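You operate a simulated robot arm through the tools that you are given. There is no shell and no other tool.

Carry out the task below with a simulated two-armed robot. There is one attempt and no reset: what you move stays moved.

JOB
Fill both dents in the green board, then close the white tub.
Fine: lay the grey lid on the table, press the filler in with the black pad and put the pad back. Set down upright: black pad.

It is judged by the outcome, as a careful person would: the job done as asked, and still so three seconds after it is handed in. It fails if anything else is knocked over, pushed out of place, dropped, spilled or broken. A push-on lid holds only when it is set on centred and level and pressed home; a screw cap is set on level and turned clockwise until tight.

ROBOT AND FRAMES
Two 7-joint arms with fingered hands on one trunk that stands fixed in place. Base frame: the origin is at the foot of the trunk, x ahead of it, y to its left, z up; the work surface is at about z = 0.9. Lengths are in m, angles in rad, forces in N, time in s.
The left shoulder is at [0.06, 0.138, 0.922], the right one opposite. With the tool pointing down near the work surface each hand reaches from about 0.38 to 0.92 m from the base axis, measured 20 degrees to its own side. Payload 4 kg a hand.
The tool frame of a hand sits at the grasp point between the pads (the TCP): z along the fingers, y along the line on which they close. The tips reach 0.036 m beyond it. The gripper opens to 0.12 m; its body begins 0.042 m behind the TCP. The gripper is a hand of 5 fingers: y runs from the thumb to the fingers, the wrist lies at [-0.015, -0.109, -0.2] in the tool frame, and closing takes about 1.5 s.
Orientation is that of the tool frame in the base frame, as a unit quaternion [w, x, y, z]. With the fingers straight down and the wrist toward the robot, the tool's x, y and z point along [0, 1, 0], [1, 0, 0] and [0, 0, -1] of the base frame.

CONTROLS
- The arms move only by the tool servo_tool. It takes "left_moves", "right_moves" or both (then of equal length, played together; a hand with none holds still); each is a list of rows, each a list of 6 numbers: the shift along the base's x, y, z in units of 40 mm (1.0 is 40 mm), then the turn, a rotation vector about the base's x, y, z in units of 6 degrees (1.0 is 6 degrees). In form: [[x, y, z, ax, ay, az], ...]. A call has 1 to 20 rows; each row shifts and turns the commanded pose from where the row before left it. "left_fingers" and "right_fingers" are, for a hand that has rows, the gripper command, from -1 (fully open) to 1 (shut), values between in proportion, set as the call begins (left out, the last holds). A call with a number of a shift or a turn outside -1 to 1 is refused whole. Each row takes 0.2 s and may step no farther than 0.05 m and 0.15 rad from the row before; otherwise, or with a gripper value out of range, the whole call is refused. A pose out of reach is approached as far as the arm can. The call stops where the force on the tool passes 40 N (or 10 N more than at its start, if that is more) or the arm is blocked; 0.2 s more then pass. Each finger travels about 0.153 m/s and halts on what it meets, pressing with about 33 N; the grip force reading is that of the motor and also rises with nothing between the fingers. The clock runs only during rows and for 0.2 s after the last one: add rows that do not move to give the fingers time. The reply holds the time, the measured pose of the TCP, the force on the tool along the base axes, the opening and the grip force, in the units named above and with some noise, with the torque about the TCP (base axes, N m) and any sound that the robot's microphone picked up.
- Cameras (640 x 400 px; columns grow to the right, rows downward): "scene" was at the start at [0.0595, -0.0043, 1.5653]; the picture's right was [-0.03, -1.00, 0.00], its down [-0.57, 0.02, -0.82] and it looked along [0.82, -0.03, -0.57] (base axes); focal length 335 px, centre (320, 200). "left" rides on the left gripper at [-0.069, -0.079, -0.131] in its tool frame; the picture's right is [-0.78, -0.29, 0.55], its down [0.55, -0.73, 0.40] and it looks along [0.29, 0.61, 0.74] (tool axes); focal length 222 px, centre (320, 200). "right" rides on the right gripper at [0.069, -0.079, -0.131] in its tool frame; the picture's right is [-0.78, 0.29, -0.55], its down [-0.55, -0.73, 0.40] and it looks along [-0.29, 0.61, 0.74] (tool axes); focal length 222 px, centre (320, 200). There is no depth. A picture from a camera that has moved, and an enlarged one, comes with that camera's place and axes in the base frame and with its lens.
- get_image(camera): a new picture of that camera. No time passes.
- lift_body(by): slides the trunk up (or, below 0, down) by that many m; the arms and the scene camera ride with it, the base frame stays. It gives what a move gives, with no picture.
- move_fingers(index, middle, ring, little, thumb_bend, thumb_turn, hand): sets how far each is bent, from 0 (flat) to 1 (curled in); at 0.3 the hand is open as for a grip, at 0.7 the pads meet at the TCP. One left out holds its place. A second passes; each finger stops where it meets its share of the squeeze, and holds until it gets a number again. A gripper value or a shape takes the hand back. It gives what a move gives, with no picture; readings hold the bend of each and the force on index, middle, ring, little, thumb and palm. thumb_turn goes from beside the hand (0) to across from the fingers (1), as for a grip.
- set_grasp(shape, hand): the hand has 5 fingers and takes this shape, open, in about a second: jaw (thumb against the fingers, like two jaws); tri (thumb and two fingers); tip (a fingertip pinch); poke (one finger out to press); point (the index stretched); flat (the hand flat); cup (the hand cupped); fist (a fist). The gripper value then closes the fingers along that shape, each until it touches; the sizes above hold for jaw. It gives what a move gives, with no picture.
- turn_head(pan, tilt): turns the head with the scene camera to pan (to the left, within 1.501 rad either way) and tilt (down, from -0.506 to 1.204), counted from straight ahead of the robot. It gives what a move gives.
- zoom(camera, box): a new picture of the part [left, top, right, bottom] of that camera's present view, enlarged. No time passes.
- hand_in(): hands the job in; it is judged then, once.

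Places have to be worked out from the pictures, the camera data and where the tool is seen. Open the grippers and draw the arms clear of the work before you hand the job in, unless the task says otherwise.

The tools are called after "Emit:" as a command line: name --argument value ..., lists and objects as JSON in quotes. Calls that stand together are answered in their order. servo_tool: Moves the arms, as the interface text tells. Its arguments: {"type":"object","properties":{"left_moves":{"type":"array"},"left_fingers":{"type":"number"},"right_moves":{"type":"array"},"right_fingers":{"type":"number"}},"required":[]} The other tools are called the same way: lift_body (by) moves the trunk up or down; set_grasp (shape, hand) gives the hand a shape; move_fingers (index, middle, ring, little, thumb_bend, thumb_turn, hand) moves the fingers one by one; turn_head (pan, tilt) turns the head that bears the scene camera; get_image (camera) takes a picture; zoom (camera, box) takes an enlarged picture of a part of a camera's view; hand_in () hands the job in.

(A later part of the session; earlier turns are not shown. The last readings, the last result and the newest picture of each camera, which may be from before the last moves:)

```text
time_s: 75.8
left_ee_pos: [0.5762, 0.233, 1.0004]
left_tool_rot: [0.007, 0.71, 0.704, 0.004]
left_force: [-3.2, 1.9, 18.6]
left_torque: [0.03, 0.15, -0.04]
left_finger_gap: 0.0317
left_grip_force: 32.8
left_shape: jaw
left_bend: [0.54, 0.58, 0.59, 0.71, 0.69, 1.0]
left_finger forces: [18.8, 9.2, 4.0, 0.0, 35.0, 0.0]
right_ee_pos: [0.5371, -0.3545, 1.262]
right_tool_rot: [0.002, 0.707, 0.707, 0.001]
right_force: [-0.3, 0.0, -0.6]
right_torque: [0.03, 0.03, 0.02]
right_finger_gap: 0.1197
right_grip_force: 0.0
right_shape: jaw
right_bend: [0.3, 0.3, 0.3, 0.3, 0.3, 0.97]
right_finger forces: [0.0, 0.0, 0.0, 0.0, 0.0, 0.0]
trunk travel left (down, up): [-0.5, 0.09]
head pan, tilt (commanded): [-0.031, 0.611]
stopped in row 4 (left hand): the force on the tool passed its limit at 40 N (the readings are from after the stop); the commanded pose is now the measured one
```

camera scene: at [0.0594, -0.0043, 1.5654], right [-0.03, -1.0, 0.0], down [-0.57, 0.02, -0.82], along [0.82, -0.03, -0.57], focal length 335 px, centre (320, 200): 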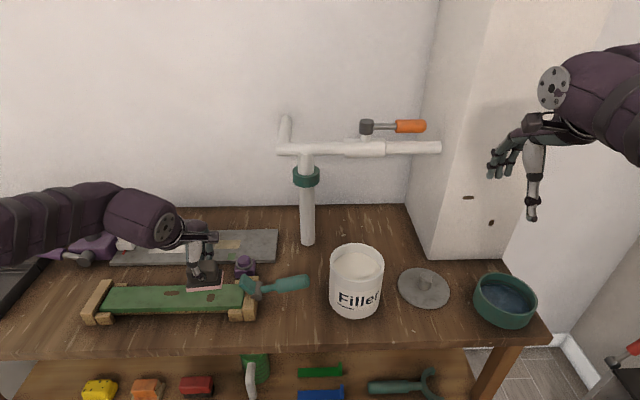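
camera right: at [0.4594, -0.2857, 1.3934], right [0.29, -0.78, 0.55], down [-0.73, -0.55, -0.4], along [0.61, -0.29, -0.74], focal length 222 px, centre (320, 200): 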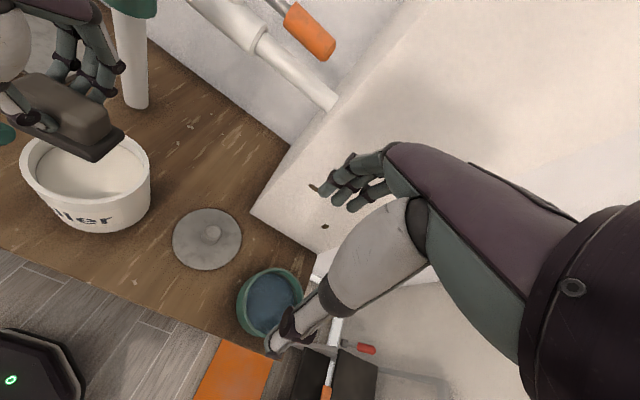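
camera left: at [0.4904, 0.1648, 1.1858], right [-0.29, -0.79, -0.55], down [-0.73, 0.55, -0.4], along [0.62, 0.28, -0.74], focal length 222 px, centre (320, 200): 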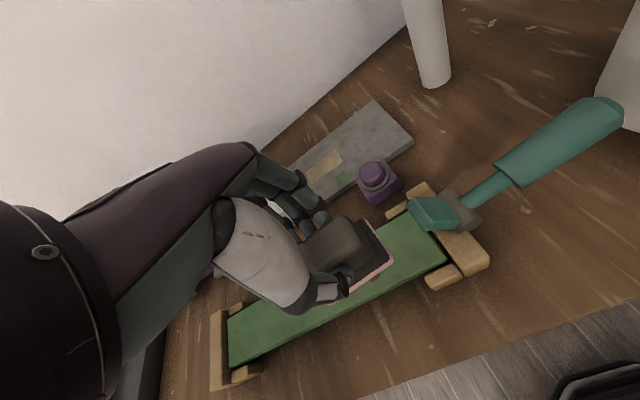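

It pressed up to the 40 N limit. I lift off and look at the dent and the pad underside.

Emit:
servo_tool --left_moves '[[0, 0, 0.2, 0, 0, 0], [0, 0, 0.4, 0, 0, 0], [0, 0, 0.5, 0, 0, 0], [0, 0, 0.5, 0, 0, 0], [0, 0, 0, 0, 0, 0]]'

Emit:
zoom --camera "scene" --box '[140, 225, 270, 325]'

Emit:
zoom --camera "left" --box '[200, 170, 500, 390]'

```text
time_s: 77.0
left_ee_pos: [0.5739, 0.2344, 1.0621]
left_tool_rot: [0.004, 0.709, 0.705, 0.002]
left_force: [0.1, 0.3, -0.4]
left_torque: [-0.02, 0.0, -0.01]
left_finger_gap: 0.031
left_grip_force: 32.9
left_shape: jaw
left_bend: [0.54, 0.58, 0.59, 0.71, 0.69, 1.0]
left_finger forces: [18.2, 8.6, 3.6, 0.0, 30.4, 0.0]
right_ee_pos: [0.5389, -0.3551, 1.2631]
right_tool_rot: [0.0, 0.707, 0.707, 0.001]
right_force: [-0.6, -0.1, 0.1]
right_torque: [0.0, 0.01, 0.03]
right_finger_gap: 0.1197
right_grip_force: 0.1
right_shape: jaw
right_bend: [0.3, 0.3, 0.3, 0.3, 0.3, 0.97]
right_finger forces: [0.1, 0.0, 0.0, 0.0, 0.1, 0.1]
trunk travel left (down, up): [-0.5, 0.09]
head pan, tilt (commanded): [-0.031, 0.611]
```

```text
4.00 times, centred on (205, 275) of scene
camera zoom: at [0.0598, -0.0042, 1.5653], right [-0.03, -1.0, 0.0], down [-0.57, 0.02, -0.82], along [0.82, -0.03, -0.57], focal length 1339 px, centre (780, -100)
```

zoom: 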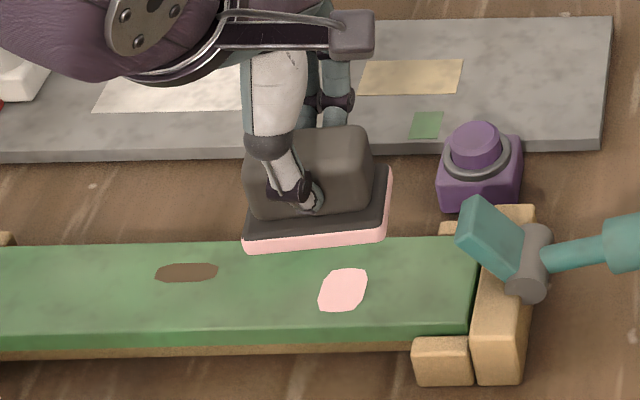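

```text
1.82 times, centred on (350, 280) of left
camera zoom: at [0.4927, 0.1648, 1.1923], right [-0.29, -0.79, -0.55], down [-0.73, 0.55, -0.41], along [0.62, 0.28, -0.73], focal length 404 px, centre (266, 54)
```

zoom: 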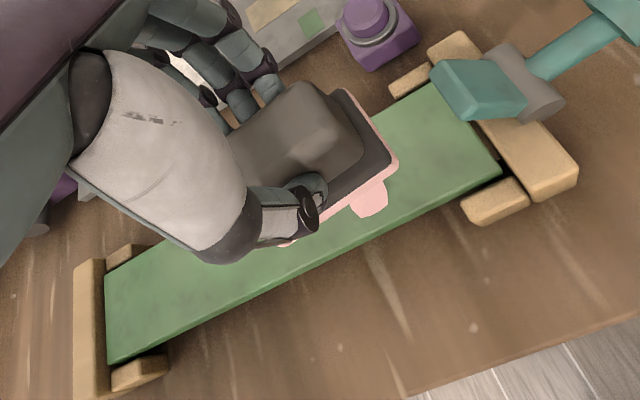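

The right dent is filled with pink filler and the pad still carries some. I move over the left dent at about (0.590, 0.330) and check alignment.

Emit:
servo_tool --left_moves '[[0.1, 0.6, 0, 0, 0, 0], [0.1, 0.6, 0, 0, 0, 0], [0.1, 0.6, 0, 0, 0, 0], [0.1, 0.58, 0, 0, 0, 0], [0, 0, 0, 0, 0, 0]]'

Emit:
zoom --camera "scene" --box '[100, 225, 230, 325]'

Emit:
zoom --camera "left" --box '[200, 170, 500, 390]'

```text
time_s: 78.2
left_ee_pos: [0.5914, 0.3277, 1.0643]
left_tool_rot: [0.004, 0.71, 0.704, 0.001]
left_force: [0.2, 0.6, -1.2]
left_torque: [-0.01, -0.01, -0.03]
left_finger_gap: 0.031
left_grip_force: 32.8
left_shape: jaw
left_bend: [0.54, 0.58, 0.59, 0.71, 0.69, 1.0]
left_finger forces: [18.2, 8.6, 3.5, 0.0, 30.3, 0.0]
right_ee_pos: [0.5382, -0.3561, 1.2633]
right_tool_rot: [-0.001, 0.707, 0.707, 0.0]
right_force: [-0.4, 0.3, 0.5]
right_torque: [0.02, -0.01, -0.01]
right_finger_gap: 0.1196
right_grip_force: 0.0
right_shape: jaw
right_bend: [0.3, 0.3, 0.3, 0.3, 0.3, 0.97]
right_finger forces: [0.1, 0.0, 0.0, 0.1, 0.1, 0.0]
trunk travel left (down, up): [-0.5, 0.09]
head pan, tilt (commanded): [-0.031, 0.611]
```

```text
4.00 times, centred on (165, 275) of scene
camera zoom: at [0.0596, -0.0046, 1.5653], right [-0.03, -1.0, 0.0], down [-0.57, 0.02, -0.82], along [0.82, -0.03, -0.57], focal length 1339 px, centre (940, -100)
```

zoom: 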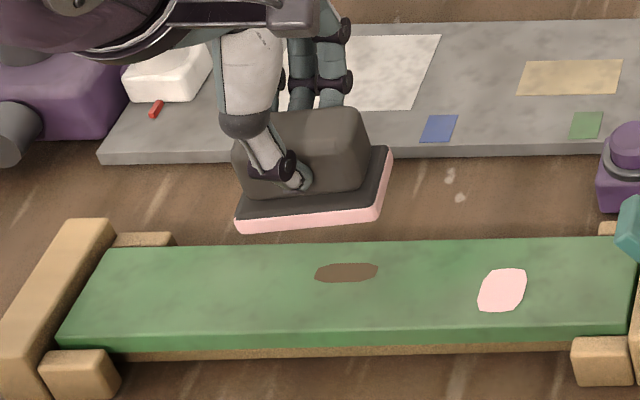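

```text
1.82 times, centred on (350, 280) of left
camera zoom: at [0.5095, 0.2595, 1.1927], right [-0.29, -0.78, -0.55], down [-0.73, 0.55, -0.41], along [0.62, 0.28, -0.73], focal length 404 px, centre (266, 54)
```

zoom: 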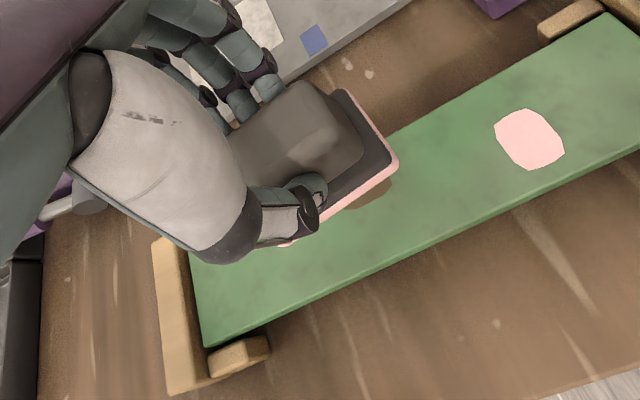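

Pad centre ≈ (0.594, 0.330) versus dent ≈ (0.591, 0.330): aligned. I lower and press as before.

Emit:
servo_tool --left_moves '[[-0.05, 0, -0.5, 0, 0, 0], [0, 0, -0.5, 0, 0, 0], [0, 0, -0.3, 0, 0, 0], [0, 0, -0.15, 0, 0, 0], [0, 0, 0, 0, 0, 0]]'

Emit:
servo_tool --left_moves '[[0, 0, -0.06, 0, 0, 0], [0, 0, -0.06, 0, 0, 0], [0, 0, -0.06, 0, 0, 0], [0, 0, -0.04, 0, 0, 0], [0, 0, 0, 0, 0, 0]]'

Emit:
zoom --camera "scene" --box '[100, 225, 230, 325]'

```text
time_s: 79.4
left_ee_pos: [0.5892, 0.3298, 1.0038]
left_tool_rot: [0.005, 0.709, 0.705, 0.001]
left_force: [-0.1, -0.1, 0.0]
left_torque: [0.0, 0.03, 0.03]
left_finger_gap: 0.0313
left_grip_force: 32.8
left_shape: jaw
left_bend: [0.54, 0.58, 0.59, 0.71, 0.69, 1.0]
left_finger forces: [18.0, 8.6, 3.6, 0.0, 30.2, 0.1]
right_ee_pos: [0.5395, -0.3547, 1.2622]
right_tool_rot: [0.0, 0.707, 0.707, 0.0]
right_force: [-0.1, -0.1, -0.6]
right_torque: [0.04, 0.02, -0.01]
right_finger_gap: 0.1198
right_grip_force: 0.1
right_shape: jaw
right_bend: [0.3, 0.3, 0.3, 0.3, 0.3, 0.97]
right_finger forces: [0.0, 0.1, 0.1, 0.0, 0.0, 0.0]
trunk travel left (down, up): [-0.5, 0.09]
head pan, tilt (commanded): [-0.031, 0.611]
```

```text
time_s: 80.6
left_ee_pos: [0.5888, 0.3292, 1.0007]
left_tool_rot: [0.007, 0.709, 0.705, 0.005]
left_force: [3.3, 5.1, 39.1]
left_torque: [0.15, -0.09, -0.04]
left_finger_gap: 0.0327
left_grip_force: 32.9
left_shape: jaw
left_bend: [0.54, 0.58, 0.58, 0.71, 0.7, 1.0]
left_finger forces: [22.2, 11.4, 4.8, 0.0, 35.9, 0.0]
right_ee_pos: [0.5365, -0.3559, 1.2642]
right_tool_rot: [0.0, 0.707, 0.707, 0.001]
right_force: [0.7, 0.7, -0.2]
right_torque: [-0.01, -0.02, 0.0]
right_finger_gap: 0.1197
right_grip_force: 0.1
right_shape: jaw
right_bend: [0.3, 0.3, 0.3, 0.3, 0.3, 0.97]
right_finger forces: [0.0, 0.0, 0.0, 0.1, 0.0, 0.0]
trunk travel left (down, up): [-0.5, 0.09]
head pan, tilt (commanded): [-0.031, 0.611]
```

```text
4.00 times, centred on (165, 275) of scene
camera zoom: at [0.0566, -0.0054, 1.5659], right [-0.03, -1.0, 0.0], down [-0.57, 0.02, -0.82], along [0.82, -0.02, -0.57], focal length 1339 px, centre (940, -100)
```

zoom: 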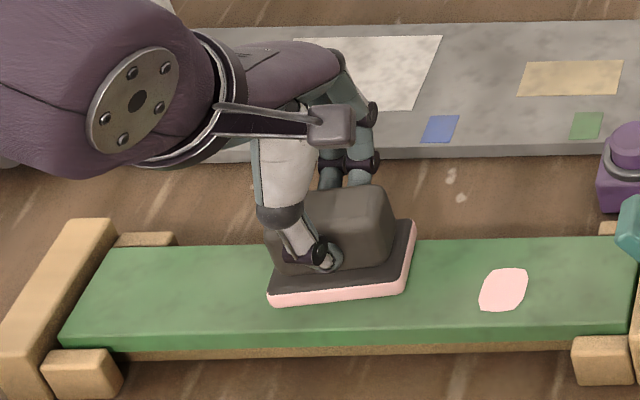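

Pressed with 39 N. I lift off and inspect both dents.

Emit:
servo_tool --left_moves '[[0, 0, 0.2, 0, 0, 0], [0, 0, 0.4, 0, 0, 0], [0, 0, 0.6, 0, 0, 0], [0, 0, 0.6, 0, 0, 0], [0, 0, 0, 0, 0, 0]]'

Emit:
zoom --camera "scene" --box '[100, 225, 230, 325]'

Emit:
zoom --camera "left" --box '[200, 170, 500, 390]'

```text
time_s: 81.8
left_ee_pos: [0.5892, 0.3292, 1.0678]
left_tool_rot: [0.003, 0.709, 0.705, 0.003]
left_force: [1.0, -0.5, -0.6]
left_torque: [0.0, 0.01, 0.0]
left_finger_gap: 0.031
left_grip_force: 33.1
left_shape: jaw
left_bend: [0.54, 0.58, 0.58, 0.71, 0.7, 1.0]
left_finger forces: [18.0, 8.5, 3.6, 0.0, 30.2, 0.0]
right_ee_pos: [0.5391, -0.3551, 1.2622]
right_tool_rot: [0.0, 0.707, 0.707, 0.0]
right_force: [-0.1, 0.3, 0.3]
right_torque: [-0.03, 0.0, 0.03]
right_finger_gap: 0.1195
right_grip_force: 0.1
right_shape: jaw
right_bend: [0.3, 0.3, 0.3, 0.3, 0.3, 0.97]
right_finger forces: [0.0, 0.1, 0.0, 0.0, 0.0, 0.1]
trunk travel left (down, up): [-0.5, 0.09]
head pan, tilt (commanded): [-0.031, 0.611]
```

```text
4.00 times, centred on (165, 275) of scene
camera zoom: at [0.0597, -0.0042, 1.5653], right [-0.03, -1.0, 0.0], down [-0.57, 0.02, -0.82], along [0.82, -0.03, -0.57], focal length 1339 px, centre (940, -100)
```

zoom: 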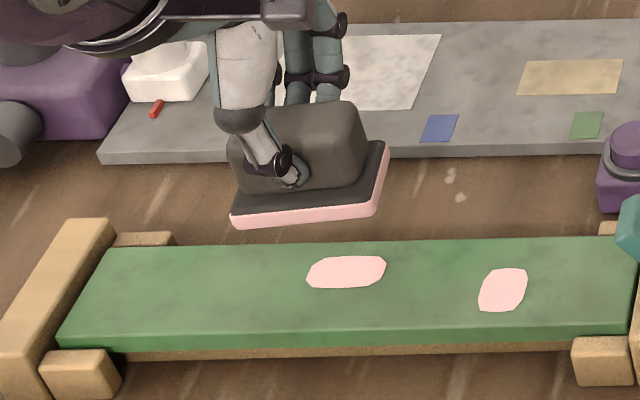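

```text
1.82 times, centred on (350, 280) of left
camera zoom: at [0.5076, 0.2598, 1.1982], right [-0.29, -0.79, -0.55], down [-0.73, 0.55, -0.41], along [0.62, 0.28, -0.73], focal length 404 px, centre (266, 54)
```

zoom: 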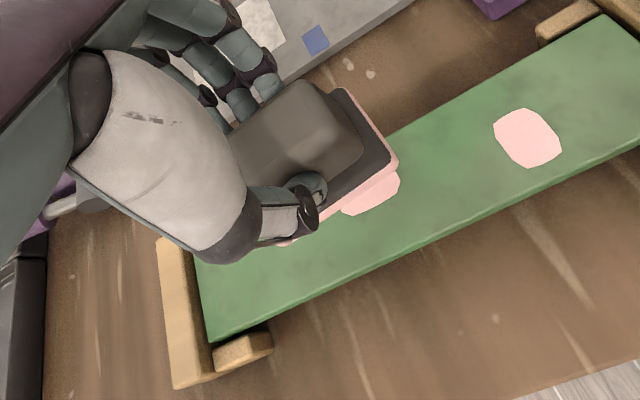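

Both dents are now filled. Next I return the pad to its place on the plank (original centre ≈ (0.779, 0.336), long side along y); I raise the trunk for reach and straighten the pad's ~4° yaw on the way.

Emit:
lift_body --by 0.09

Emit:
servo_tool --left_moves '[[0.5, 0.05, -0.3, 0, 0, -0.35], [0.6, 0.05, -0.4, 0, 0, -0.35], [0.6, 0.05, -0.4, 0, 0, 0], [0.6, 0.05, -0.4, 0, 0, 0], [0.5, 0.05, -0.4, 0, 0, 0], [0.5, 0, -0.4, 0, 0, 0], [0.4, 0, -0.4, 0, 0, 0], [0.3, 0, -0.4, 0, 0, 0], [0, 0, 0, 0, 0, 0]]'

Emit:
get_image --camera "scene"

Emit:
get_image --camera "left"

```text
time_s: 83.1
left_ee_pos: [0.5889, 0.329, 1.1584]
left_tool_rot: [0.004, 0.709, 0.705, 0.002]
left_force: [0.1, 0.3, -1.1]
left_torque: [0.0, 0.02, -0.01]
left_finger_gap: 0.0314
left_grip_force: 32.4
left_shape: jaw
left_bend: [0.54, 0.58, 0.58, 0.71, 0.7, 1.0]
left_finger forces: [18.0, 8.5, 3.7, 0.0, 30.2, 0.1]
right_ee_pos: [0.5398, -0.3555, 1.3519]
right_tool_rot: [-0.001, 0.707, 0.707, 0.0]
right_force: [-0.2, 0.4, -0.3]
right_torque: [0.01, -0.02, -0.02]
right_finger_gap: 0.1199
right_grip_force: 0.0
right_shape: jaw
right_bend: [0.3, 0.3, 0.3, 0.3, 0.3, 0.97]
right_finger forces: [0.0, 0.1, 0.0, 0.1, 0.0, 0.0]
trunk travel left (down, up): [-0.59, 0.0]
head pan, tilt (commanded): [-0.031, 0.611]
```

```text
time_s: 85.1
left_ee_pos: [0.7489, 0.3382, 1.0363]
left_tool_rot: [0.006, 0.732, 0.681, 0.002]
left_force: [0.0, -0.1, -0.2]
left_torque: [0.01, 0.04, -0.04]
left_finger_gap: 0.0311
left_grip_force: 33.0
left_shape: jaw
left_bend: [0.54, 0.58, 0.58, 0.71, 0.7, 1.0]
left_finger forces: [17.9, 8.5, 3.6, 0.0, 30.1, 0.0]
right_ee_pos: [0.5384, -0.3553, 1.3532]
right_tool_rot: [-0.001, 0.707, 0.707, -0.001]
right_force: [-0.1, 0.0, 0.8]
right_torque: [0.05, 0.01, 0.0]
right_finger_gap: 0.1198
right_grip_force: 0.1
right_shape: jaw
right_bend: [0.3, 0.3, 0.3, 0.3, 0.3, 0.97]
right_finger forces: [0.0, 0.0, 0.0, 0.0, 0.0, 0.1]
trunk travel left (down, up): [-0.59, 0.0]
head pan, tilt (commanded): [-0.031, 0.611]
```

```text
taken
camera scene: at [0.059, -0.0047, 1.6554], right [-0.03, -1.0, 0.0], down [-0.57, 0.02, -0.82], along [0.82, -0.03, -0.57], focal length 335 px, centre (320, 200)
```

scene: 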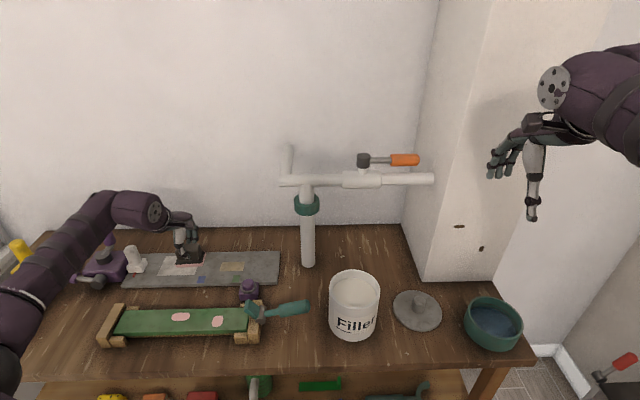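

```text
taken
camera left: at [0.6618, 0.276, 1.165], right [-0.34, -0.76, -0.55], down [-0.69, 0.6, -0.41], along [0.64, 0.24, -0.73], focal length 222 px, centre (320, 200)
```

left: 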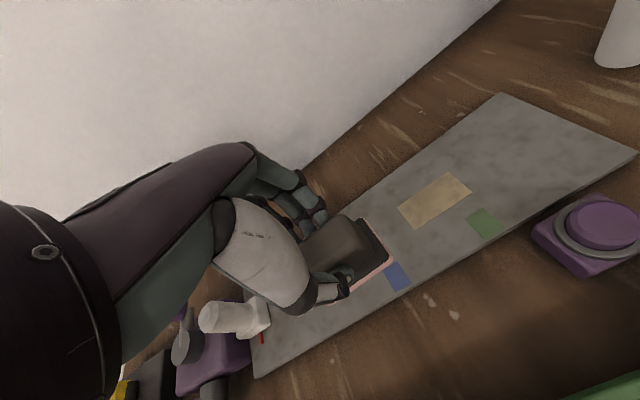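

No reach limit flagged this time. I check the pad against the plank and creep forward to x≈0.779 while lowering.

Emit:
servo_tool --left_moves '[[0.3, 0, -0.3, 0, 0, 0], [0.3, 0, -0.3, 0, 0, 0], [0.2, 0, -0.1, 0, 0, 0], [0, 0, 0, 0, 0, 0]]'

Emit:
zoom --camera "scene" --box '[100, 190, 260, 290]'

Emit:
zoom --camera "left" --box '[240, 140, 440, 340]'

```text
time_s: 86.1
left_ee_pos: [0.748, 0.3395, 1.0348]
left_tool_rot: [0.006, 0.733, 0.68, 0.002]
left_force: [-0.4, 0.2, -0.8]
left_torque: [0.01, 0.02, 0.0]
left_finger_gap: 0.0311
left_grip_force: 33.6
left_shape: jaw
left_bend: [0.54, 0.58, 0.58, 0.71, 0.7, 1.0]
left_finger forces: [18.1, 8.4, 3.7, 0.1, 30.1, 0.1]
left hand out of reach, approached as far as the arm can: row 1, 2, 3
right_ee_pos: [0.5383, -0.3545, 1.3523]
right_tool_rot: [0.001, 0.707, 0.707, 0.0]
right_force: [0.6, -0.1, 0.0]
right_torque: [0.0, 0.02, -0.01]
right_finger_gap: 0.1196
right_grip_force: 0.0
right_shape: jaw
right_bend: [0.3, 0.3, 0.3, 0.3, 0.3, 0.97]
right_finger forces: [0.1, 0.1, 0.1, 0.0, 0.0, 0.1]
trunk travel left (down, up): [-0.59, 0.0]
head pan, tilt (commanded): [-0.031, 0.611]
```

```text
4.00 times, centred on (180, 240) of scene
camera zoom: at [0.0598, -0.0042, 1.6553], right [-0.03, -1.0, 0.0], down [-0.57, 0.02, -0.82], along [0.82, -0.03, -0.57], focal length 1339 px, centre (880, 40)
```

zoom: 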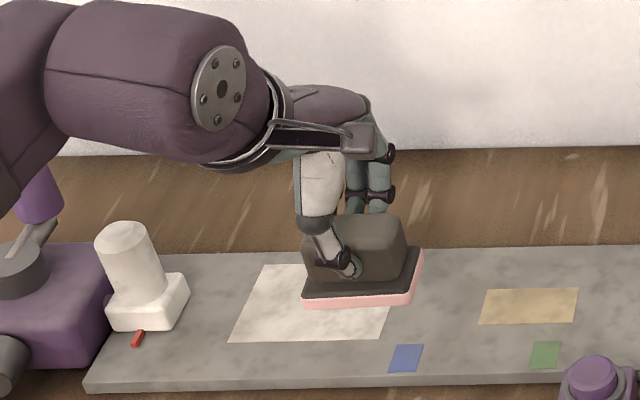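

```text
2.00 times, centred on (340, 240) of left
camera zoom: at [0.6622, 0.2761, 1.1646], right [-0.34, -0.76, -0.55], down [-0.69, 0.6, -0.41], along [0.64, 0.24, -0.73], focal length 444 px, centre (280, 120)
```

zoom: 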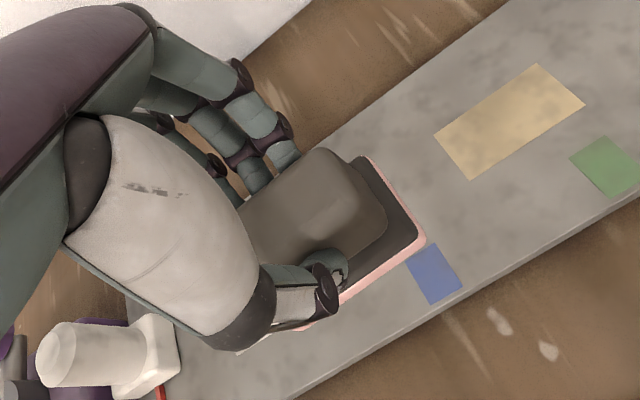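

Combined forward-down moves were blocked; I lower first, then try to go forward.

Emit:
servo_tool --left_moves '[[0, 0, -0.4, 0, 0, 0], [0, 0, -0.4, 0, 0, 0], [0.2, 0, 0, 0, 0, 0], [0.2, 0, 0, 0, 0, 0], [0.2, 0, 0, 0, 0, 0], [0, 0, 0, 0, 0, 0]]'

Emit:
zoom --camera "scene" --box '[100, 190, 260, 290]'

```text
time_s: 87.5
left_ee_pos: [0.7489, 0.3391, 1.0021]
left_tool_rot: [0.004, 0.734, 0.679, 0.002]
left_force: [-0.8, -0.1, -1.2]
left_torque: [-0.04, -0.02, -0.01]
left_finger_gap: 0.0312
left_grip_force: 33.1
left_shape: jaw
left_bend: [0.54, 0.58, 0.58, 0.71, 0.7, 1.0]
left_finger forces: [18.0, 8.6, 3.7, 0.0, 30.2, 0.0]
left hand out of reach, approached as far as the arm can: row 3, 4, 5
right_ee_pos: [0.5395, -0.3542, 1.3514]
right_tool_rot: [0.0, 0.707, 0.707, 0.0]
right_force: [-0.5, 0.6, -0.9]
right_torque: [0.01, 0.0, -0.01]
right_finger_gap: 0.1199
right_grip_force: 0.0
right_shape: jaw
right_bend: [0.3, 0.3, 0.3, 0.3, 0.3, 0.97]
right_finger forces: [0.0, 0.0, 0.0, 0.1, 0.0, 0.1]
trunk travel left (down, up): [-0.59, 0.0]
head pan, tilt (commanded): [-0.031, 0.611]
```

```text
4.00 times, centred on (180, 240) of scene
camera zoom: at [0.0598, -0.0042, 1.6553], right [-0.03, -1.0, 0.0], down [-0.57, 0.02, -0.82], along [0.82, -0.03, -0.57], focal length 1339 px, centre (880, 40)
```

zoom: 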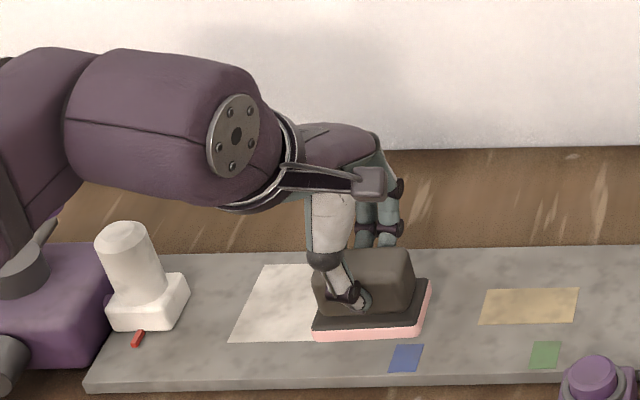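

It stops at x≈0.749. A small forward tilt of the hand (about 8°) buys reach; the pad's near edge will touch first and it can then be pressed flat. I raise slightly, tilt, and go forward.

Emit:
servo_tool --left_moves '[[0, 0, 0.3, 0, 0, 0], [0, 0, 0, 0, -0.7, 0.2], [0, 0, 0, 0, -0.7, 0.2], [0.2, 0, 0, 0, 0, 0], [0.2, 0, 0, 0, 0, 0], [0.2, 0, 0, 0, 0, 0], [0, 0, 0, 0, 0, 0]]'

Emit:
zoom --camera "scene" --box '[100, 190, 260, 290]'

Emit:
zoom --camera "left" --box '[240, 140, 440, 340]'

```text
time_s: 89.1
left_ee_pos: [0.7725, 0.3401, 1.0154]
left_tool_rot: [0.054, 0.718, 0.692, 0.055]
left_force: [0.9, 1.0, -1.7]
left_torque: [0.02, -0.03, 0.01]
left_finger_gap: 0.0312
left_grip_force: 32.7
left_shape: jaw
left_bend: [0.54, 0.58, 0.58, 0.71, 0.7, 1.0]
left_finger forces: [17.9, 8.6, 3.6, 0.0, 30.2, 0.1]
right_ee_pos: [0.5384, -0.3554, 1.352]
right_tool_rot: [0.0, 0.707, 0.707, -0.001]
right_force: [0.4, -0.7, -0.6]
right_torque: [-0.02, -0.01, -0.02]
right_finger_gap: 0.1194
right_grip_force: 0.0
right_shape: jaw
right_bend: [0.3, 0.3, 0.3, 0.3, 0.3, 0.97]
right_finger forces: [0.0, 0.1, 0.1, 0.0, 0.0, 0.0]
trunk travel left (down, up): [-0.59, 0.0]
head pan, tilt (commanded): [-0.031, 0.611]
```

```text
4.00 times, centred on (180, 240) of scene
camera zoom: at [0.0595, -0.0042, 1.6553], right [-0.03, -1.0, 0.0], down [-0.57, 0.02, -0.82], along [0.82, -0.03, -0.57], focal length 1339 px, centre (880, 40)
```

zoom: 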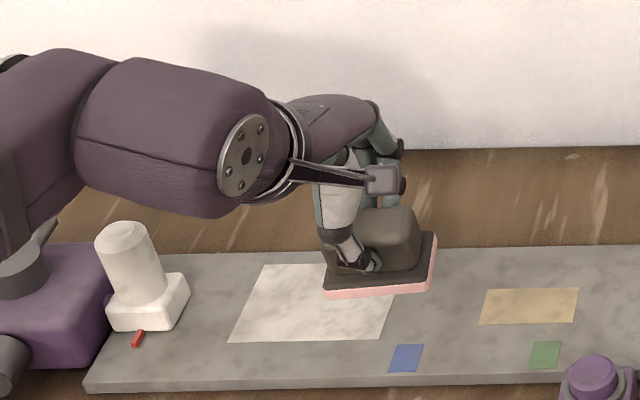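

```text
2.00 times, centred on (340, 240) of left
camera zoom: at [0.6705, 0.2733, 1.1309], right [-0.23, -0.77, -0.59], down [-0.64, 0.58, -0.5], along [0.73, 0.26, -0.63], focal length 444 px, centre (280, 120)
```

zoom: 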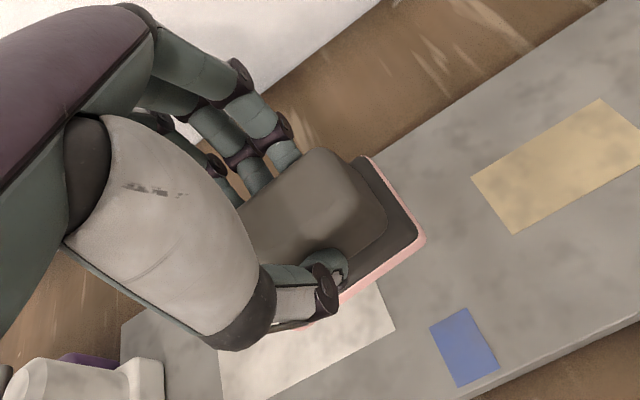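

The tilt gives enough reach; compared with its original spot the pad is now about 8 mm too far and 4 mm too far left. I correct that and lower until the near edge touches.

Emit:
servo_tool --left_moves '[[-0.21, -0.11, -0.2, 0, 0, 0], [0, 0, -0.2, 0, 0, 0], [0, 0, -0.1, 0, 0, 0], [0, 0, -0.08, 0, 0, 0], [0, 0, 0, 0, 0, 0]]'

Emit:
zoom --camera "scene" --box '[100, 190, 260, 290]'

Emit:
zoom --camera "left" --box '[240, 140, 440, 340]'

```text
time_s: 90.3
left_ee_pos: [0.7635, 0.3353, 0.9907]
left_tool_rot: [0.054, 0.719, 0.691, 0.056]
left_force: [1.0, 0.3, -1.3]
left_torque: [-0.03, 0.03, 0.0]
left_finger_gap: 0.0312
left_grip_force: 32.9
left_shape: jaw
left_bend: [0.54, 0.58, 0.58, 0.71, 0.7, 1.0]
left_finger forces: [17.8, 8.5, 3.6, 0.0, 30.1, 0.1]
right_ee_pos: [0.5383, -0.3546, 1.352]
right_tool_rot: [0.0, 0.707, 0.707, 0.0]
right_force: [0.0, 0.2, 1.0]
right_torque: [0.0, 0.01, 0.0]
right_finger_gap: 0.1196
right_grip_force: 0.1
right_shape: jaw
right_bend: [0.3, 0.3, 0.3, 0.3, 0.3, 0.97]
right_finger forces: [0.1, 0.1, 0.1, 0.1, 0.1, 0.1]
trunk travel left (down, up): [-0.59, 0.0]
head pan, tilt (commanded): [-0.031, 0.611]
```

```text
4.00 times, centred on (180, 240) of scene
camera zoom: at [0.0596, -0.0043, 1.6553], right [-0.03, -1.0, 0.0], down [-0.57, 0.02, -0.82], along [0.82, -0.03, -0.57], focal length 1339 px, centre (880, 40)
```

zoom: 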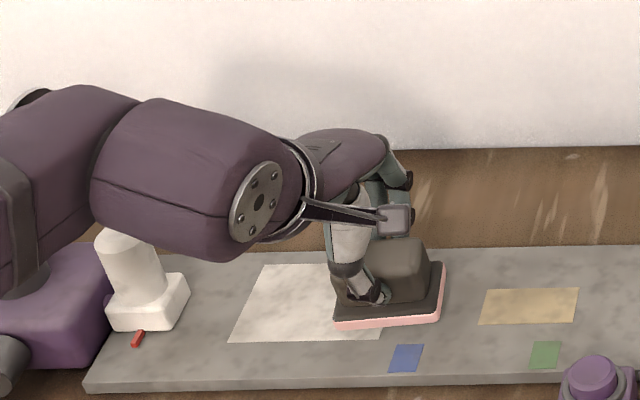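

```text
2.00 times, centred on (340, 240) of left
camera zoom: at [0.6619, 0.2688, 1.1079], right [-0.23, -0.77, -0.59], down [-0.64, 0.58, -0.5], along [0.73, 0.26, -0.63], focal length 444 px, centre (280, 120)
```

zoom: 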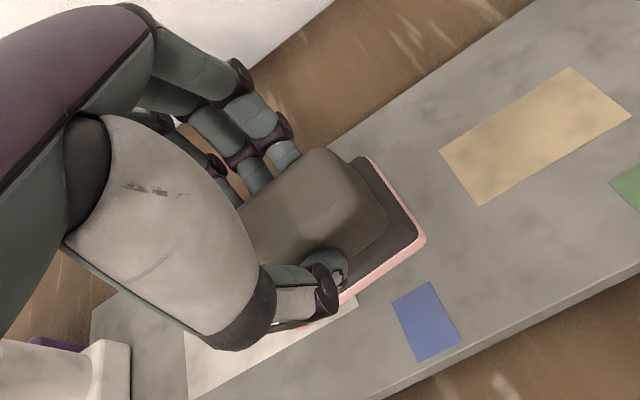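

Nearly touching and positioned right. I lower a few more mm until the plank takes the load and presses the pad flat.

Emit:
servo_tool --left_moves '[[0, 0, -0.06, 0, 0, 0], [0, 0, -0.06, 0, 0, 0], [0, 0, 0, 0, 0, 0]]'

Emit:
servo_tool --left_moves '[[0, 0, -0.06, 0, 0, 0], [0, 0, -0.06, 0, 0, 0], [0, 0, 0, 0, 0, 0]]'

Emit:
zoom --camera "scene" --box '[100, 190, 260, 290]'

Emit:
zoom --camera "left" --box '[240, 140, 440, 340]'

```text
time_s: 91.1
left_ee_pos: [0.7634, 0.3356, 0.9866]
left_tool_rot: [0.054, 0.718, 0.692, 0.055]
left_force: [-0.7, 0.1, -0.3]
left_torque: [-0.01, 0.0, -0.01]
left_finger_gap: 0.0313
left_grip_force: 33.2
left_shape: jaw
left_bend: [0.54, 0.58, 0.58, 0.71, 0.7, 1.0]
left_finger forces: [17.9, 8.5, 3.7, 0.0, 30.1, 0.0]
right_ee_pos: [0.5386, -0.3545, 1.3527]
right_tool_rot: [0.0, 0.708, 0.707, 0.0]
right_force: [-0.1, -0.1, -0.5]
right_torque: [0.02, 0.0, 0.01]
right_finger_gap: 0.1197
right_grip_force: 0.1
right_shape: jaw
right_bend: [0.3, 0.3, 0.3, 0.3, 0.3, 0.97]
right_finger forces: [0.0, 0.0, 0.1, 0.0, 0.0, 0.0]
trunk travel left (down, up): [-0.59, 0.0]
head pan, tilt (commanded): [-0.031, 0.611]
```

```text
time_s: 91.9
left_ee_pos: [0.7637, 0.3347, 0.9811]
left_tool_rot: [0.054, 0.718, 0.692, 0.055]
left_force: [-0.1, -0.1, -0.7]
left_torque: [-0.02, 0.02, 0.02]
left_finger_gap: 0.0312
left_grip_force: 33.4
left_shape: jaw
left_bend: [0.54, 0.58, 0.58, 0.71, 0.7, 1.0]
left_finger forces: [17.9, 8.5, 3.6, 0.1, 30.0, 0.1]
right_ee_pos: [0.5397, -0.3545, 1.3522]
right_tool_rot: [0.0, 0.707, 0.707, 0.0]
right_force: [-0.5, 0.4, -0.5]
right_torque: [0.03, 0.01, -0.02]
right_finger_gap: 0.1197
right_grip_force: 0.1
right_shape: jaw
right_bend: [0.3, 0.3, 0.3, 0.3, 0.3, 0.97]
right_finger forces: [0.1, 0.0, 0.0, 0.0, 0.0, 0.1]
trunk travel left (down, up): [-0.59, 0.0]
head pan, tilt (commanded): [-0.031, 0.611]
```

```text
4.00 times, centred on (180, 240) of scene
camera zoom: at [0.0597, -0.0043, 1.6553], right [-0.03, -1.0, 0.0], down [-0.57, 0.02, -0.82], along [0.82, -0.03, -0.57], focal length 1339 px, centre (880, 40)
```

zoom: 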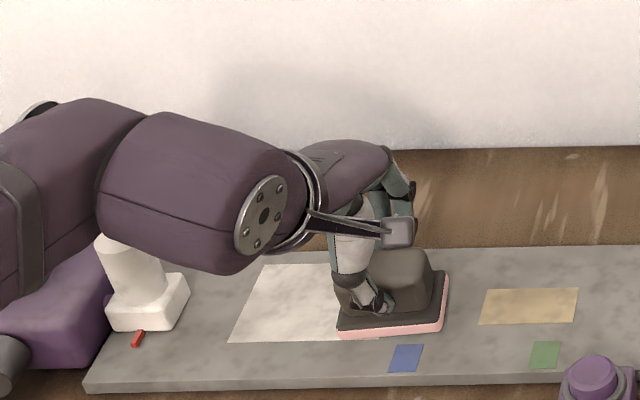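

```text
2.00 times, centred on (340, 240) of left
camera zoom: at [0.6621, 0.2686, 1.098], right [-0.23, -0.77, -0.59], down [-0.64, 0.58, -0.5], along [0.73, 0.26, -0.63], focal length 444 px, centre (280, 120)
```

zoom: 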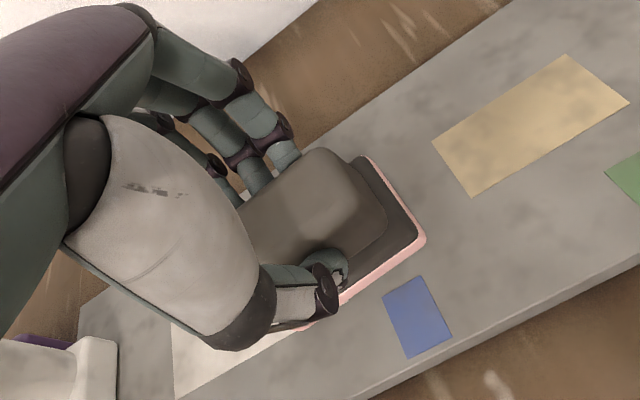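

Still no contact. I continue down in small steps.

Emit:
servo_tool --left_moves '[[0, 0, -0.06, 0, 0, 0], [0, 0, -0.06, 0, 0, 0], [0, 0, 0, 0, 0, 0]]'

Emit:
zoom --camera "scene" --box '[150, 230, 230, 290]'

```text
time_s: 92.7
left_ee_pos: [0.7643, 0.3351, 0.9811]
left_tool_rot: [0.056, 0.718, 0.692, 0.057]
left_force: [2.6, 1.1, 12.6]
left_torque: [0.07, 0.02, -0.03]
left_finger_gap: 0.0311
left_grip_force: 33.5
left_shape: jaw
left_bend: [0.54, 0.57, 0.58, 0.71, 0.71, 1.0]
left_finger forces: [20.1, 10.6, 4.7, 0.1, 31.2, 0.0]
right_ee_pos: [0.538, -0.356, 1.3519]
right_tool_rot: [0.0, 0.707, 0.707, 0.0]
right_force: [0.5, -1.1, -0.1]
right_torque: [0.02, -0.01, 0.02]
right_finger_gap: 0.1198
right_grip_force: 0.0
right_shape: jaw
right_bend: [0.3, 0.3, 0.3, 0.3, 0.3, 0.97]
right_finger forces: [0.0, 0.0, 0.1, 0.1, 0.1, 0.0]
trunk travel left (down, up): [-0.59, 0.0]
head pan, tilt (commanded): [-0.031, 0.611]
```

```text
6.67 times, centred on (190, 260) of scene
camera zoom: at [0.0586, -0.0047, 1.6555], right [-0.03, -1.0, 0.0], down [-0.57, 0.02, -0.82], along [0.82, -0.03, -0.57], focal length 2232 px, centre (1187, -200)
```

zoom: 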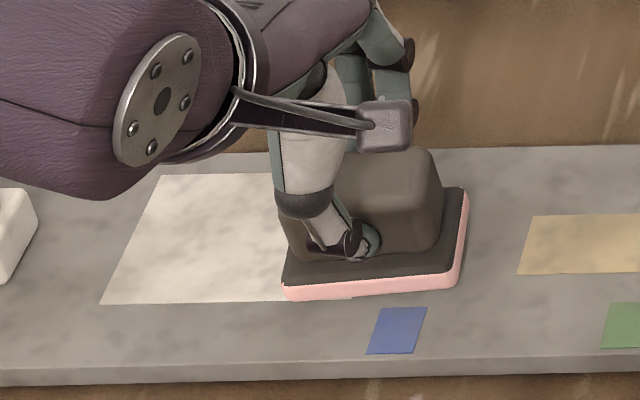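

Contact with 12.6 N, and the near-right corner is exactly at its original image position. I press slightly more so the pad settles flat, then release.

Emit:
servo_tool --left_moves '[[0, 0, -0.05, 0, 0.4, 0], [0, 0, -0.03, 0, 0.3, 0], [0, 0, 0, 0, 0, 0]]'

Emit:
zoom --camera "scene" --box '[150, 230, 230, 290]'

```text
time_s: 93.5
left_ee_pos: [0.7655, 0.3348, 0.9761]
left_tool_rot: [0.031, 0.72, 0.692, 0.03]
left_force: [7.5, 2.0, 21.2]
left_torque: [0.03, -0.2, -0.03]
left_finger_gap: 0.0317
left_grip_force: 32.7
left_shape: jaw
left_bend: [0.53, 0.57, 0.57, 0.71, 0.72, 1.0]
left_finger forces: [22.4, 12.0, 5.0, 0.1, 32.0, 0.1]
right_ee_pos: [0.536, -0.3562, 1.3531]
right_tool_rot: [0.0, 0.707, 0.707, 0.0]
right_force: [-0.2, -1.3, -0.2]
right_torque: [-0.03, 0.04, -0.01]
right_finger_gap: 0.1198
right_grip_force: 0.2
right_shape: jaw
right_bend: [0.3, 0.3, 0.3, 0.3, 0.3, 0.97]
right_finger forces: [0.0, 0.1, 0.1, 0.0, 0.0, 0.1]
trunk travel left (down, up): [-0.59, 0.0]
head pan, tilt (commanded): [-0.031, 0.611]
```

```text
6.67 times, centred on (190, 260) of scene
camera zoom: at [0.0582, -0.0051, 1.6555], right [-0.03, -1.0, 0.0], down [-0.57, 0.02, -0.82], along [0.82, -0.03, -0.57], focal length 2232 px, centre (1187, -200)
```

zoom: 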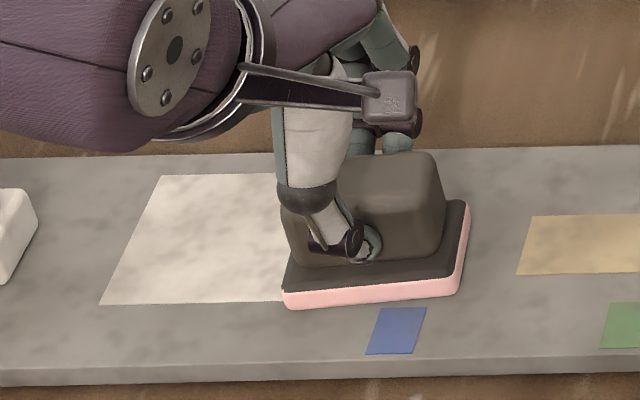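

The pad stands flat on the plank. I open the fingers and rise straight up.

Emit:
servo_tool --left_moves '[[0, 0, 0, 0, 0, 0], [0, 0, 0, 0, 0, 0], [0, 0, 0, 0, 0, 0], [0, 0, 0, 0, 0, 0], [0, 0, 0, 0, 0, 0], [0, 0, 0, 0, 0, 0]]' --left_fingers -0.7

Emit:
zoom --camera "scene" --box '[100, 190, 260, 290]'

Emit:
get_image --camera "left"

```text
time_s: 94.9
left_ee_pos: [0.764, 0.3352, 0.9743]
left_tool_rot: [0.029, 0.72, 0.693, 0.029]
left_force: [-0.4, 0.9, 1.0]
left_torque: [-0.01, 0.0, 0.01]
left_finger_gap: 0.1017
left_grip_force: 0.1
left_shape: jaw
left_bend: [0.31, 0.34, 0.33, 0.44, 0.37, 0.98]
left_finger forces: [0.0, 0.0, 0.0, 0.0, 0.1, 0.1]
right_ee_pos: [0.539, -0.3548, 1.3526]
right_tool_rot: [0.0, 0.707, 0.707, 0.001]
right_force: [-0.6, -0.5, 0.2]
right_torque: [-0.01, -0.01, -0.02]
right_finger_gap: 0.1198
right_grip_force: 0.0
right_shape: jaw
right_bend: [0.3, 0.3, 0.3, 0.3, 0.3, 0.97]
right_finger forces: [0.0, 0.0, 0.0, 0.0, 0.0, 0.1]
trunk travel left (down, up): [-0.59, 0.0]
head pan, tilt (commanded): [-0.031, 0.611]
```

```text
4.00 times, centred on (180, 240) of scene
camera zoom: at [0.0596, -0.0043, 1.6553], right [-0.03, -1.0, 0.0], down [-0.57, 0.02, -0.82], along [0.82, -0.03, -0.57], focal length 1339 px, centre (880, 40)
```

zoom: 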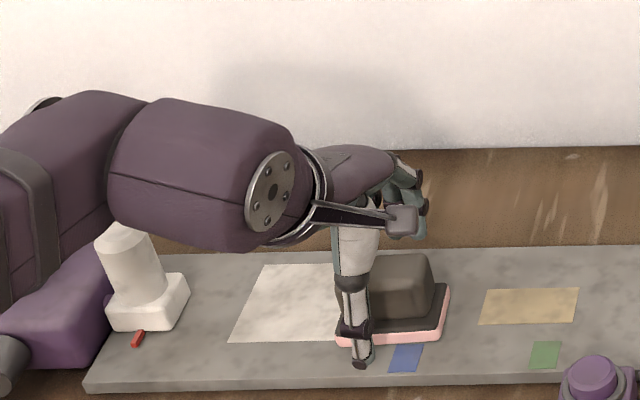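

```text
taken
camera left: at [0.671, 0.2686, 1.0972], right [-0.27, -0.77, -0.57], down [-0.68, 0.58, -0.46], along [0.68, 0.26, -0.68], focal length 222 px, centre (320, 200)
```

left: 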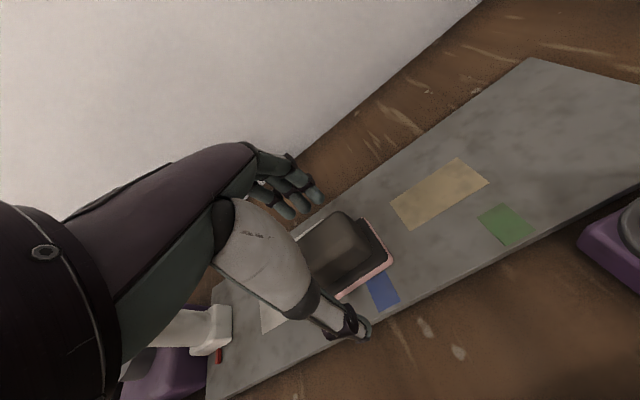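

Released cleanly. To keep reach while rising I tilt forward again slightly as I go straight up.

Emit:
servo_tool --left_moves '[[0, 0, 0.25, 0, -0.4, 0], [0, 0, 0.3, 0, -0.4, 0], [0, 0, 0.4, 0, -0.3, 0], [0, 0, 0.3, 0, 0, 0], [0, 0, 0, 0, 0, 0]]'

Emit:
zoom --camera "scene" --box '[100, 190, 260, 290]'

```text
time_s: 96.1
left_ee_pos: [0.7635, 0.3345, 1.0242]
left_tool_rot: [0.068, 0.717, 0.691, 0.072]
left_force: [-0.2, 0.2, 0.4]
left_torque: [0.01, -0.02, -0.02]
left_finger_gap: 0.1019
left_grip_force: 0.1
left_shape: jaw
left_bend: [0.31, 0.34, 0.33, 0.44, 0.37, 0.98]
left_finger forces: [0.0, 0.0, 0.1, 0.0, 0.0, 0.0]
right_ee_pos: [0.538, -0.3549, 1.3519]
right_tool_rot: [0.0, 0.707, 0.707, 0.0]
right_force: [0.1, -0.4, 0.9]
right_torque: [0.03, -0.02, -0.03]
right_finger_gap: 0.1195
right_grip_force: 0.0
right_shape: jaw
right_bend: [0.3, 0.3, 0.3, 0.3, 0.3, 0.97]
right_finger forces: [0.0, 0.0, 0.0, 0.1, 0.0, 0.0]
trunk travel left (down, up): [-0.59, 0.0]
head pan, tilt (commanded): [-0.031, 0.611]
```

```text
4.00 times, centred on (180, 240) of scene
camera zoom: at [0.0596, -0.0042, 1.6553], right [-0.03, -1.0, 0.0], down [-0.57, 0.02, -0.82], along [0.82, -0.03, -0.57], focal length 1339 px, centre (880, 40)
```

zoom: 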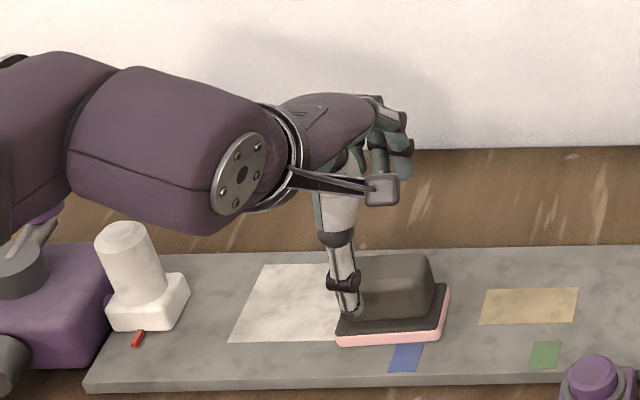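

The hand is clear above the block. I go up further, then draw back to the left arm's rest area.

Emit:
servo_tool --left_moves '[[0, 0, 0.5, 0, 0, 0], [0, 0, 0.6, 0, 0, 0], [-0.4, 0, 0.7, 0, 0.4, 0], [-0.7, 0, 0.6, 0, 0.5, 0], [-0.8, 0, 0.5, 0, 0.5, 0], [-0.8, -0.1, 0.5, 0, 0.3, 0], [-0.8, -0.2, 0.5, 0, 0, 0], [-0.8, -0.3, 0.4, 0, 0, 0], [-0.8, -0.3, 0.4, 0, 0, 0], [-0.8, -0.3, 0.4, 0, 0, 0], [-0.8, -0.3, 0.3, 0, 0, 0], [0, 0, 0, 0, 0, 0]]'

Emit:
get_image --camera "scene"

Emit:
zoom --camera "scene" --box '[100, 190, 260, 290]'

```text
time_s: 98.7
left_ee_pos: [0.4954, 0.2764, 1.2417]
left_tool_rot: [0.006, 0.72, 0.694, 0.007]
left_force: [-0.2, 0.7, 0.5]
left_torque: [0.0, 0.02, -0.03]
left_finger_gap: 0.1016
left_grip_force: 0.0
left_shape: jaw
left_bend: [0.31, 0.34, 0.33, 0.44, 0.37, 0.98]
left_finger forces: [0.0, 0.0, 0.0, 0.0, 0.1, 0.1]
right_ee_pos: [0.5387, -0.3545, 1.3529]
right_tool_rot: [0.0, 0.707, 0.707, 0.0]
right_force: [0.5, -1.3, -0.7]
right_torque: [0.02, 0.01, -0.01]
right_finger_gap: 0.1199
right_grip_force: 0.1
right_shape: jaw
right_bend: [0.3, 0.3, 0.3, 0.3, 0.3, 0.97]
right_finger forces: [0.0, 0.0, 0.0, 0.1, 0.0, 0.1]
trunk travel left (down, up): [-0.59, 0.0]
head pan, tilt (commanded): [-0.031, 0.611]
```

```text
taken
camera scene: at [0.0601, -0.0043, 1.6553], right [-0.03, -1.0, 0.0], down [-0.57, 0.02, -0.82], along [0.82, -0.03, -0.57], focal length 335 px, centre (320, 200)
```

scene: 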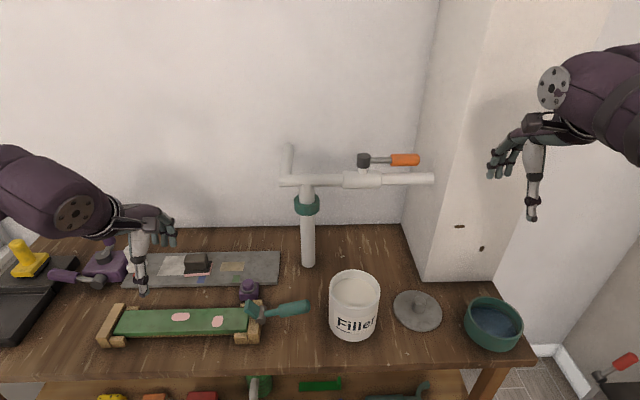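

```text
4.00 times, centred on (180, 240) of scene
camera zoom: at [0.0601, -0.0043, 1.6553], right [-0.03, -1.0, 0.0], down [-0.57, 0.02, -0.82], along [0.82, -0.03, -0.57], focal length 1339 px, centre (880, 40)
```

zoom: 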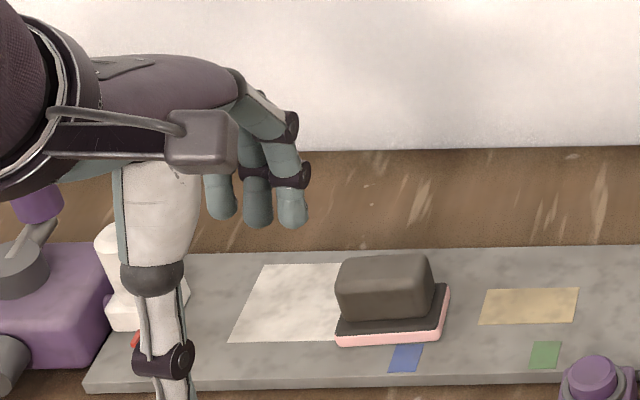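

The pad stands upright back in its place. Now the lid: I lower the trunk back to 0 (both hands are clear above), and bring the right hand over the lid's knob.

Emit:
lift_body --by -0.09

Emit:
servo_tool --left_moves '[[0, 0.4, 0.6, 0, 0, 0], [0, 0.4, 0.6, 0, 0, 0], [0, 0, 0.5, 0, 0, 0], [0, 0, 0, 0, 0, 0]]' --right_moves '[[0.5, 0.5, -0.3, 0, 0, 0], [0.5, 0.5, -0.3, 0, 0, 0], [0.5, 0.5, -0.4, 0, 0, 0], [0.2, 0.3, -0.5, 0, 0, 0]]'

Emit:
get_image --camera "scene"

Emit:
get_image --camera "right"

```text
time_s: 99.9
left_ee_pos: [0.4951, 0.2777, 1.1504]
left_tool_rot: [0.007, 0.72, 0.694, 0.007]
left_force: [-0.5, -0.2, 0.2]
left_torque: [0.0, 0.02, -0.01]
left_finger_gap: 0.1018
left_grip_force: 0.0
left_shape: jaw
left_bend: [0.31, 0.34, 0.33, 0.44, 0.37, 0.98]
left_finger forces: [0.0, 0.0, 0.1, 0.1, 0.1, 0.1]
right_ee_pos: [0.5393, -0.3551, 1.2636]
right_tool_rot: [0.0, 0.707, 0.707, 0.0]
right_force: [1.4, 0.0, 0.2]
right_torque: [-0.01, 0.03, -0.02]
right_finger_gap: 0.1199
right_grip_force: 0.0
right_shape: jaw
right_bend: [0.3, 0.3, 0.3, 0.3, 0.3, 0.97]
right_finger forces: [0.1, 0.1, 0.1, 0.0, 0.0, 0.1]
trunk travel left (down, up): [-0.5, 0.09]
head pan, tilt (commanded): [-0.031, 0.611]
```

```text
time_s: 100.9
left_ee_pos: [0.4957, 0.308, 1.2183]
left_tool_rot: [0.007, 0.721, 0.693, 0.007]
left_force: [0.0, 0.0, 0.1]
left_torque: [0.02, 0.01, 0.01]
left_finger_gap: 0.1016
left_grip_force: 0.0
left_shape: jaw
left_bend: [0.31, 0.34, 0.33, 0.44, 0.37, 0.98]
left_finger forces: [0.0, 0.0, 0.0, 0.0, 0.0, 0.0]
right_ee_pos: [0.6058, -0.2827, 1.2016]
right_tool_rot: [0.0, 0.707, 0.707, 0.0]
right_force: [1.1, -0.8, 1.0]
right_torque: [-0.03, 0.0, 0.06]
right_finger_gap: 0.1198
right_grip_force: 0.1
right_shape: jaw
right_bend: [0.3, 0.3, 0.3, 0.3, 0.3, 0.97]
right_finger forces: [0.0, 0.1, 0.0, 0.1, 0.1, 0.0]
trunk travel left (down, up): [-0.5, 0.09]
head pan, tilt (commanded): [-0.031, 0.611]
```

```text
taken
camera scene: at [0.0596, -0.0041, 1.5654], right [-0.03, -1.0, 0.0], down [-0.57, 0.02, -0.82], along [0.82, -0.03, -0.57], focal length 335 px, centre (320, 200)
```

scene: 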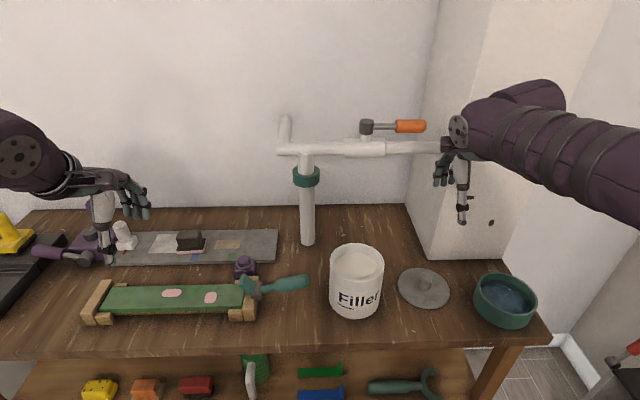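

```text
taken
camera right: at [0.5271, -0.2138, 1.3331], right [0.29, -0.78, 0.55], down [-0.73, -0.55, -0.4], along [0.61, -0.29, -0.74], focal length 222 px, centre (320, 200)
```

right: 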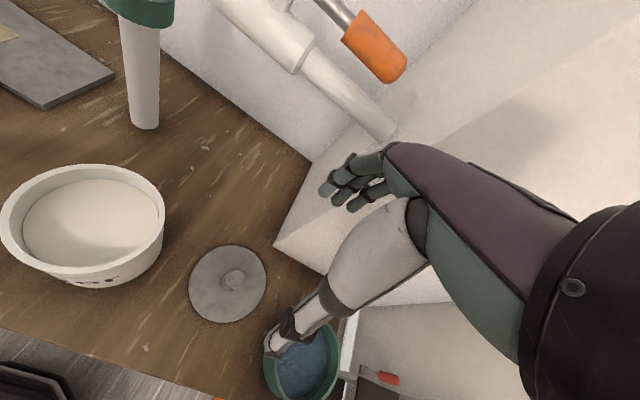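

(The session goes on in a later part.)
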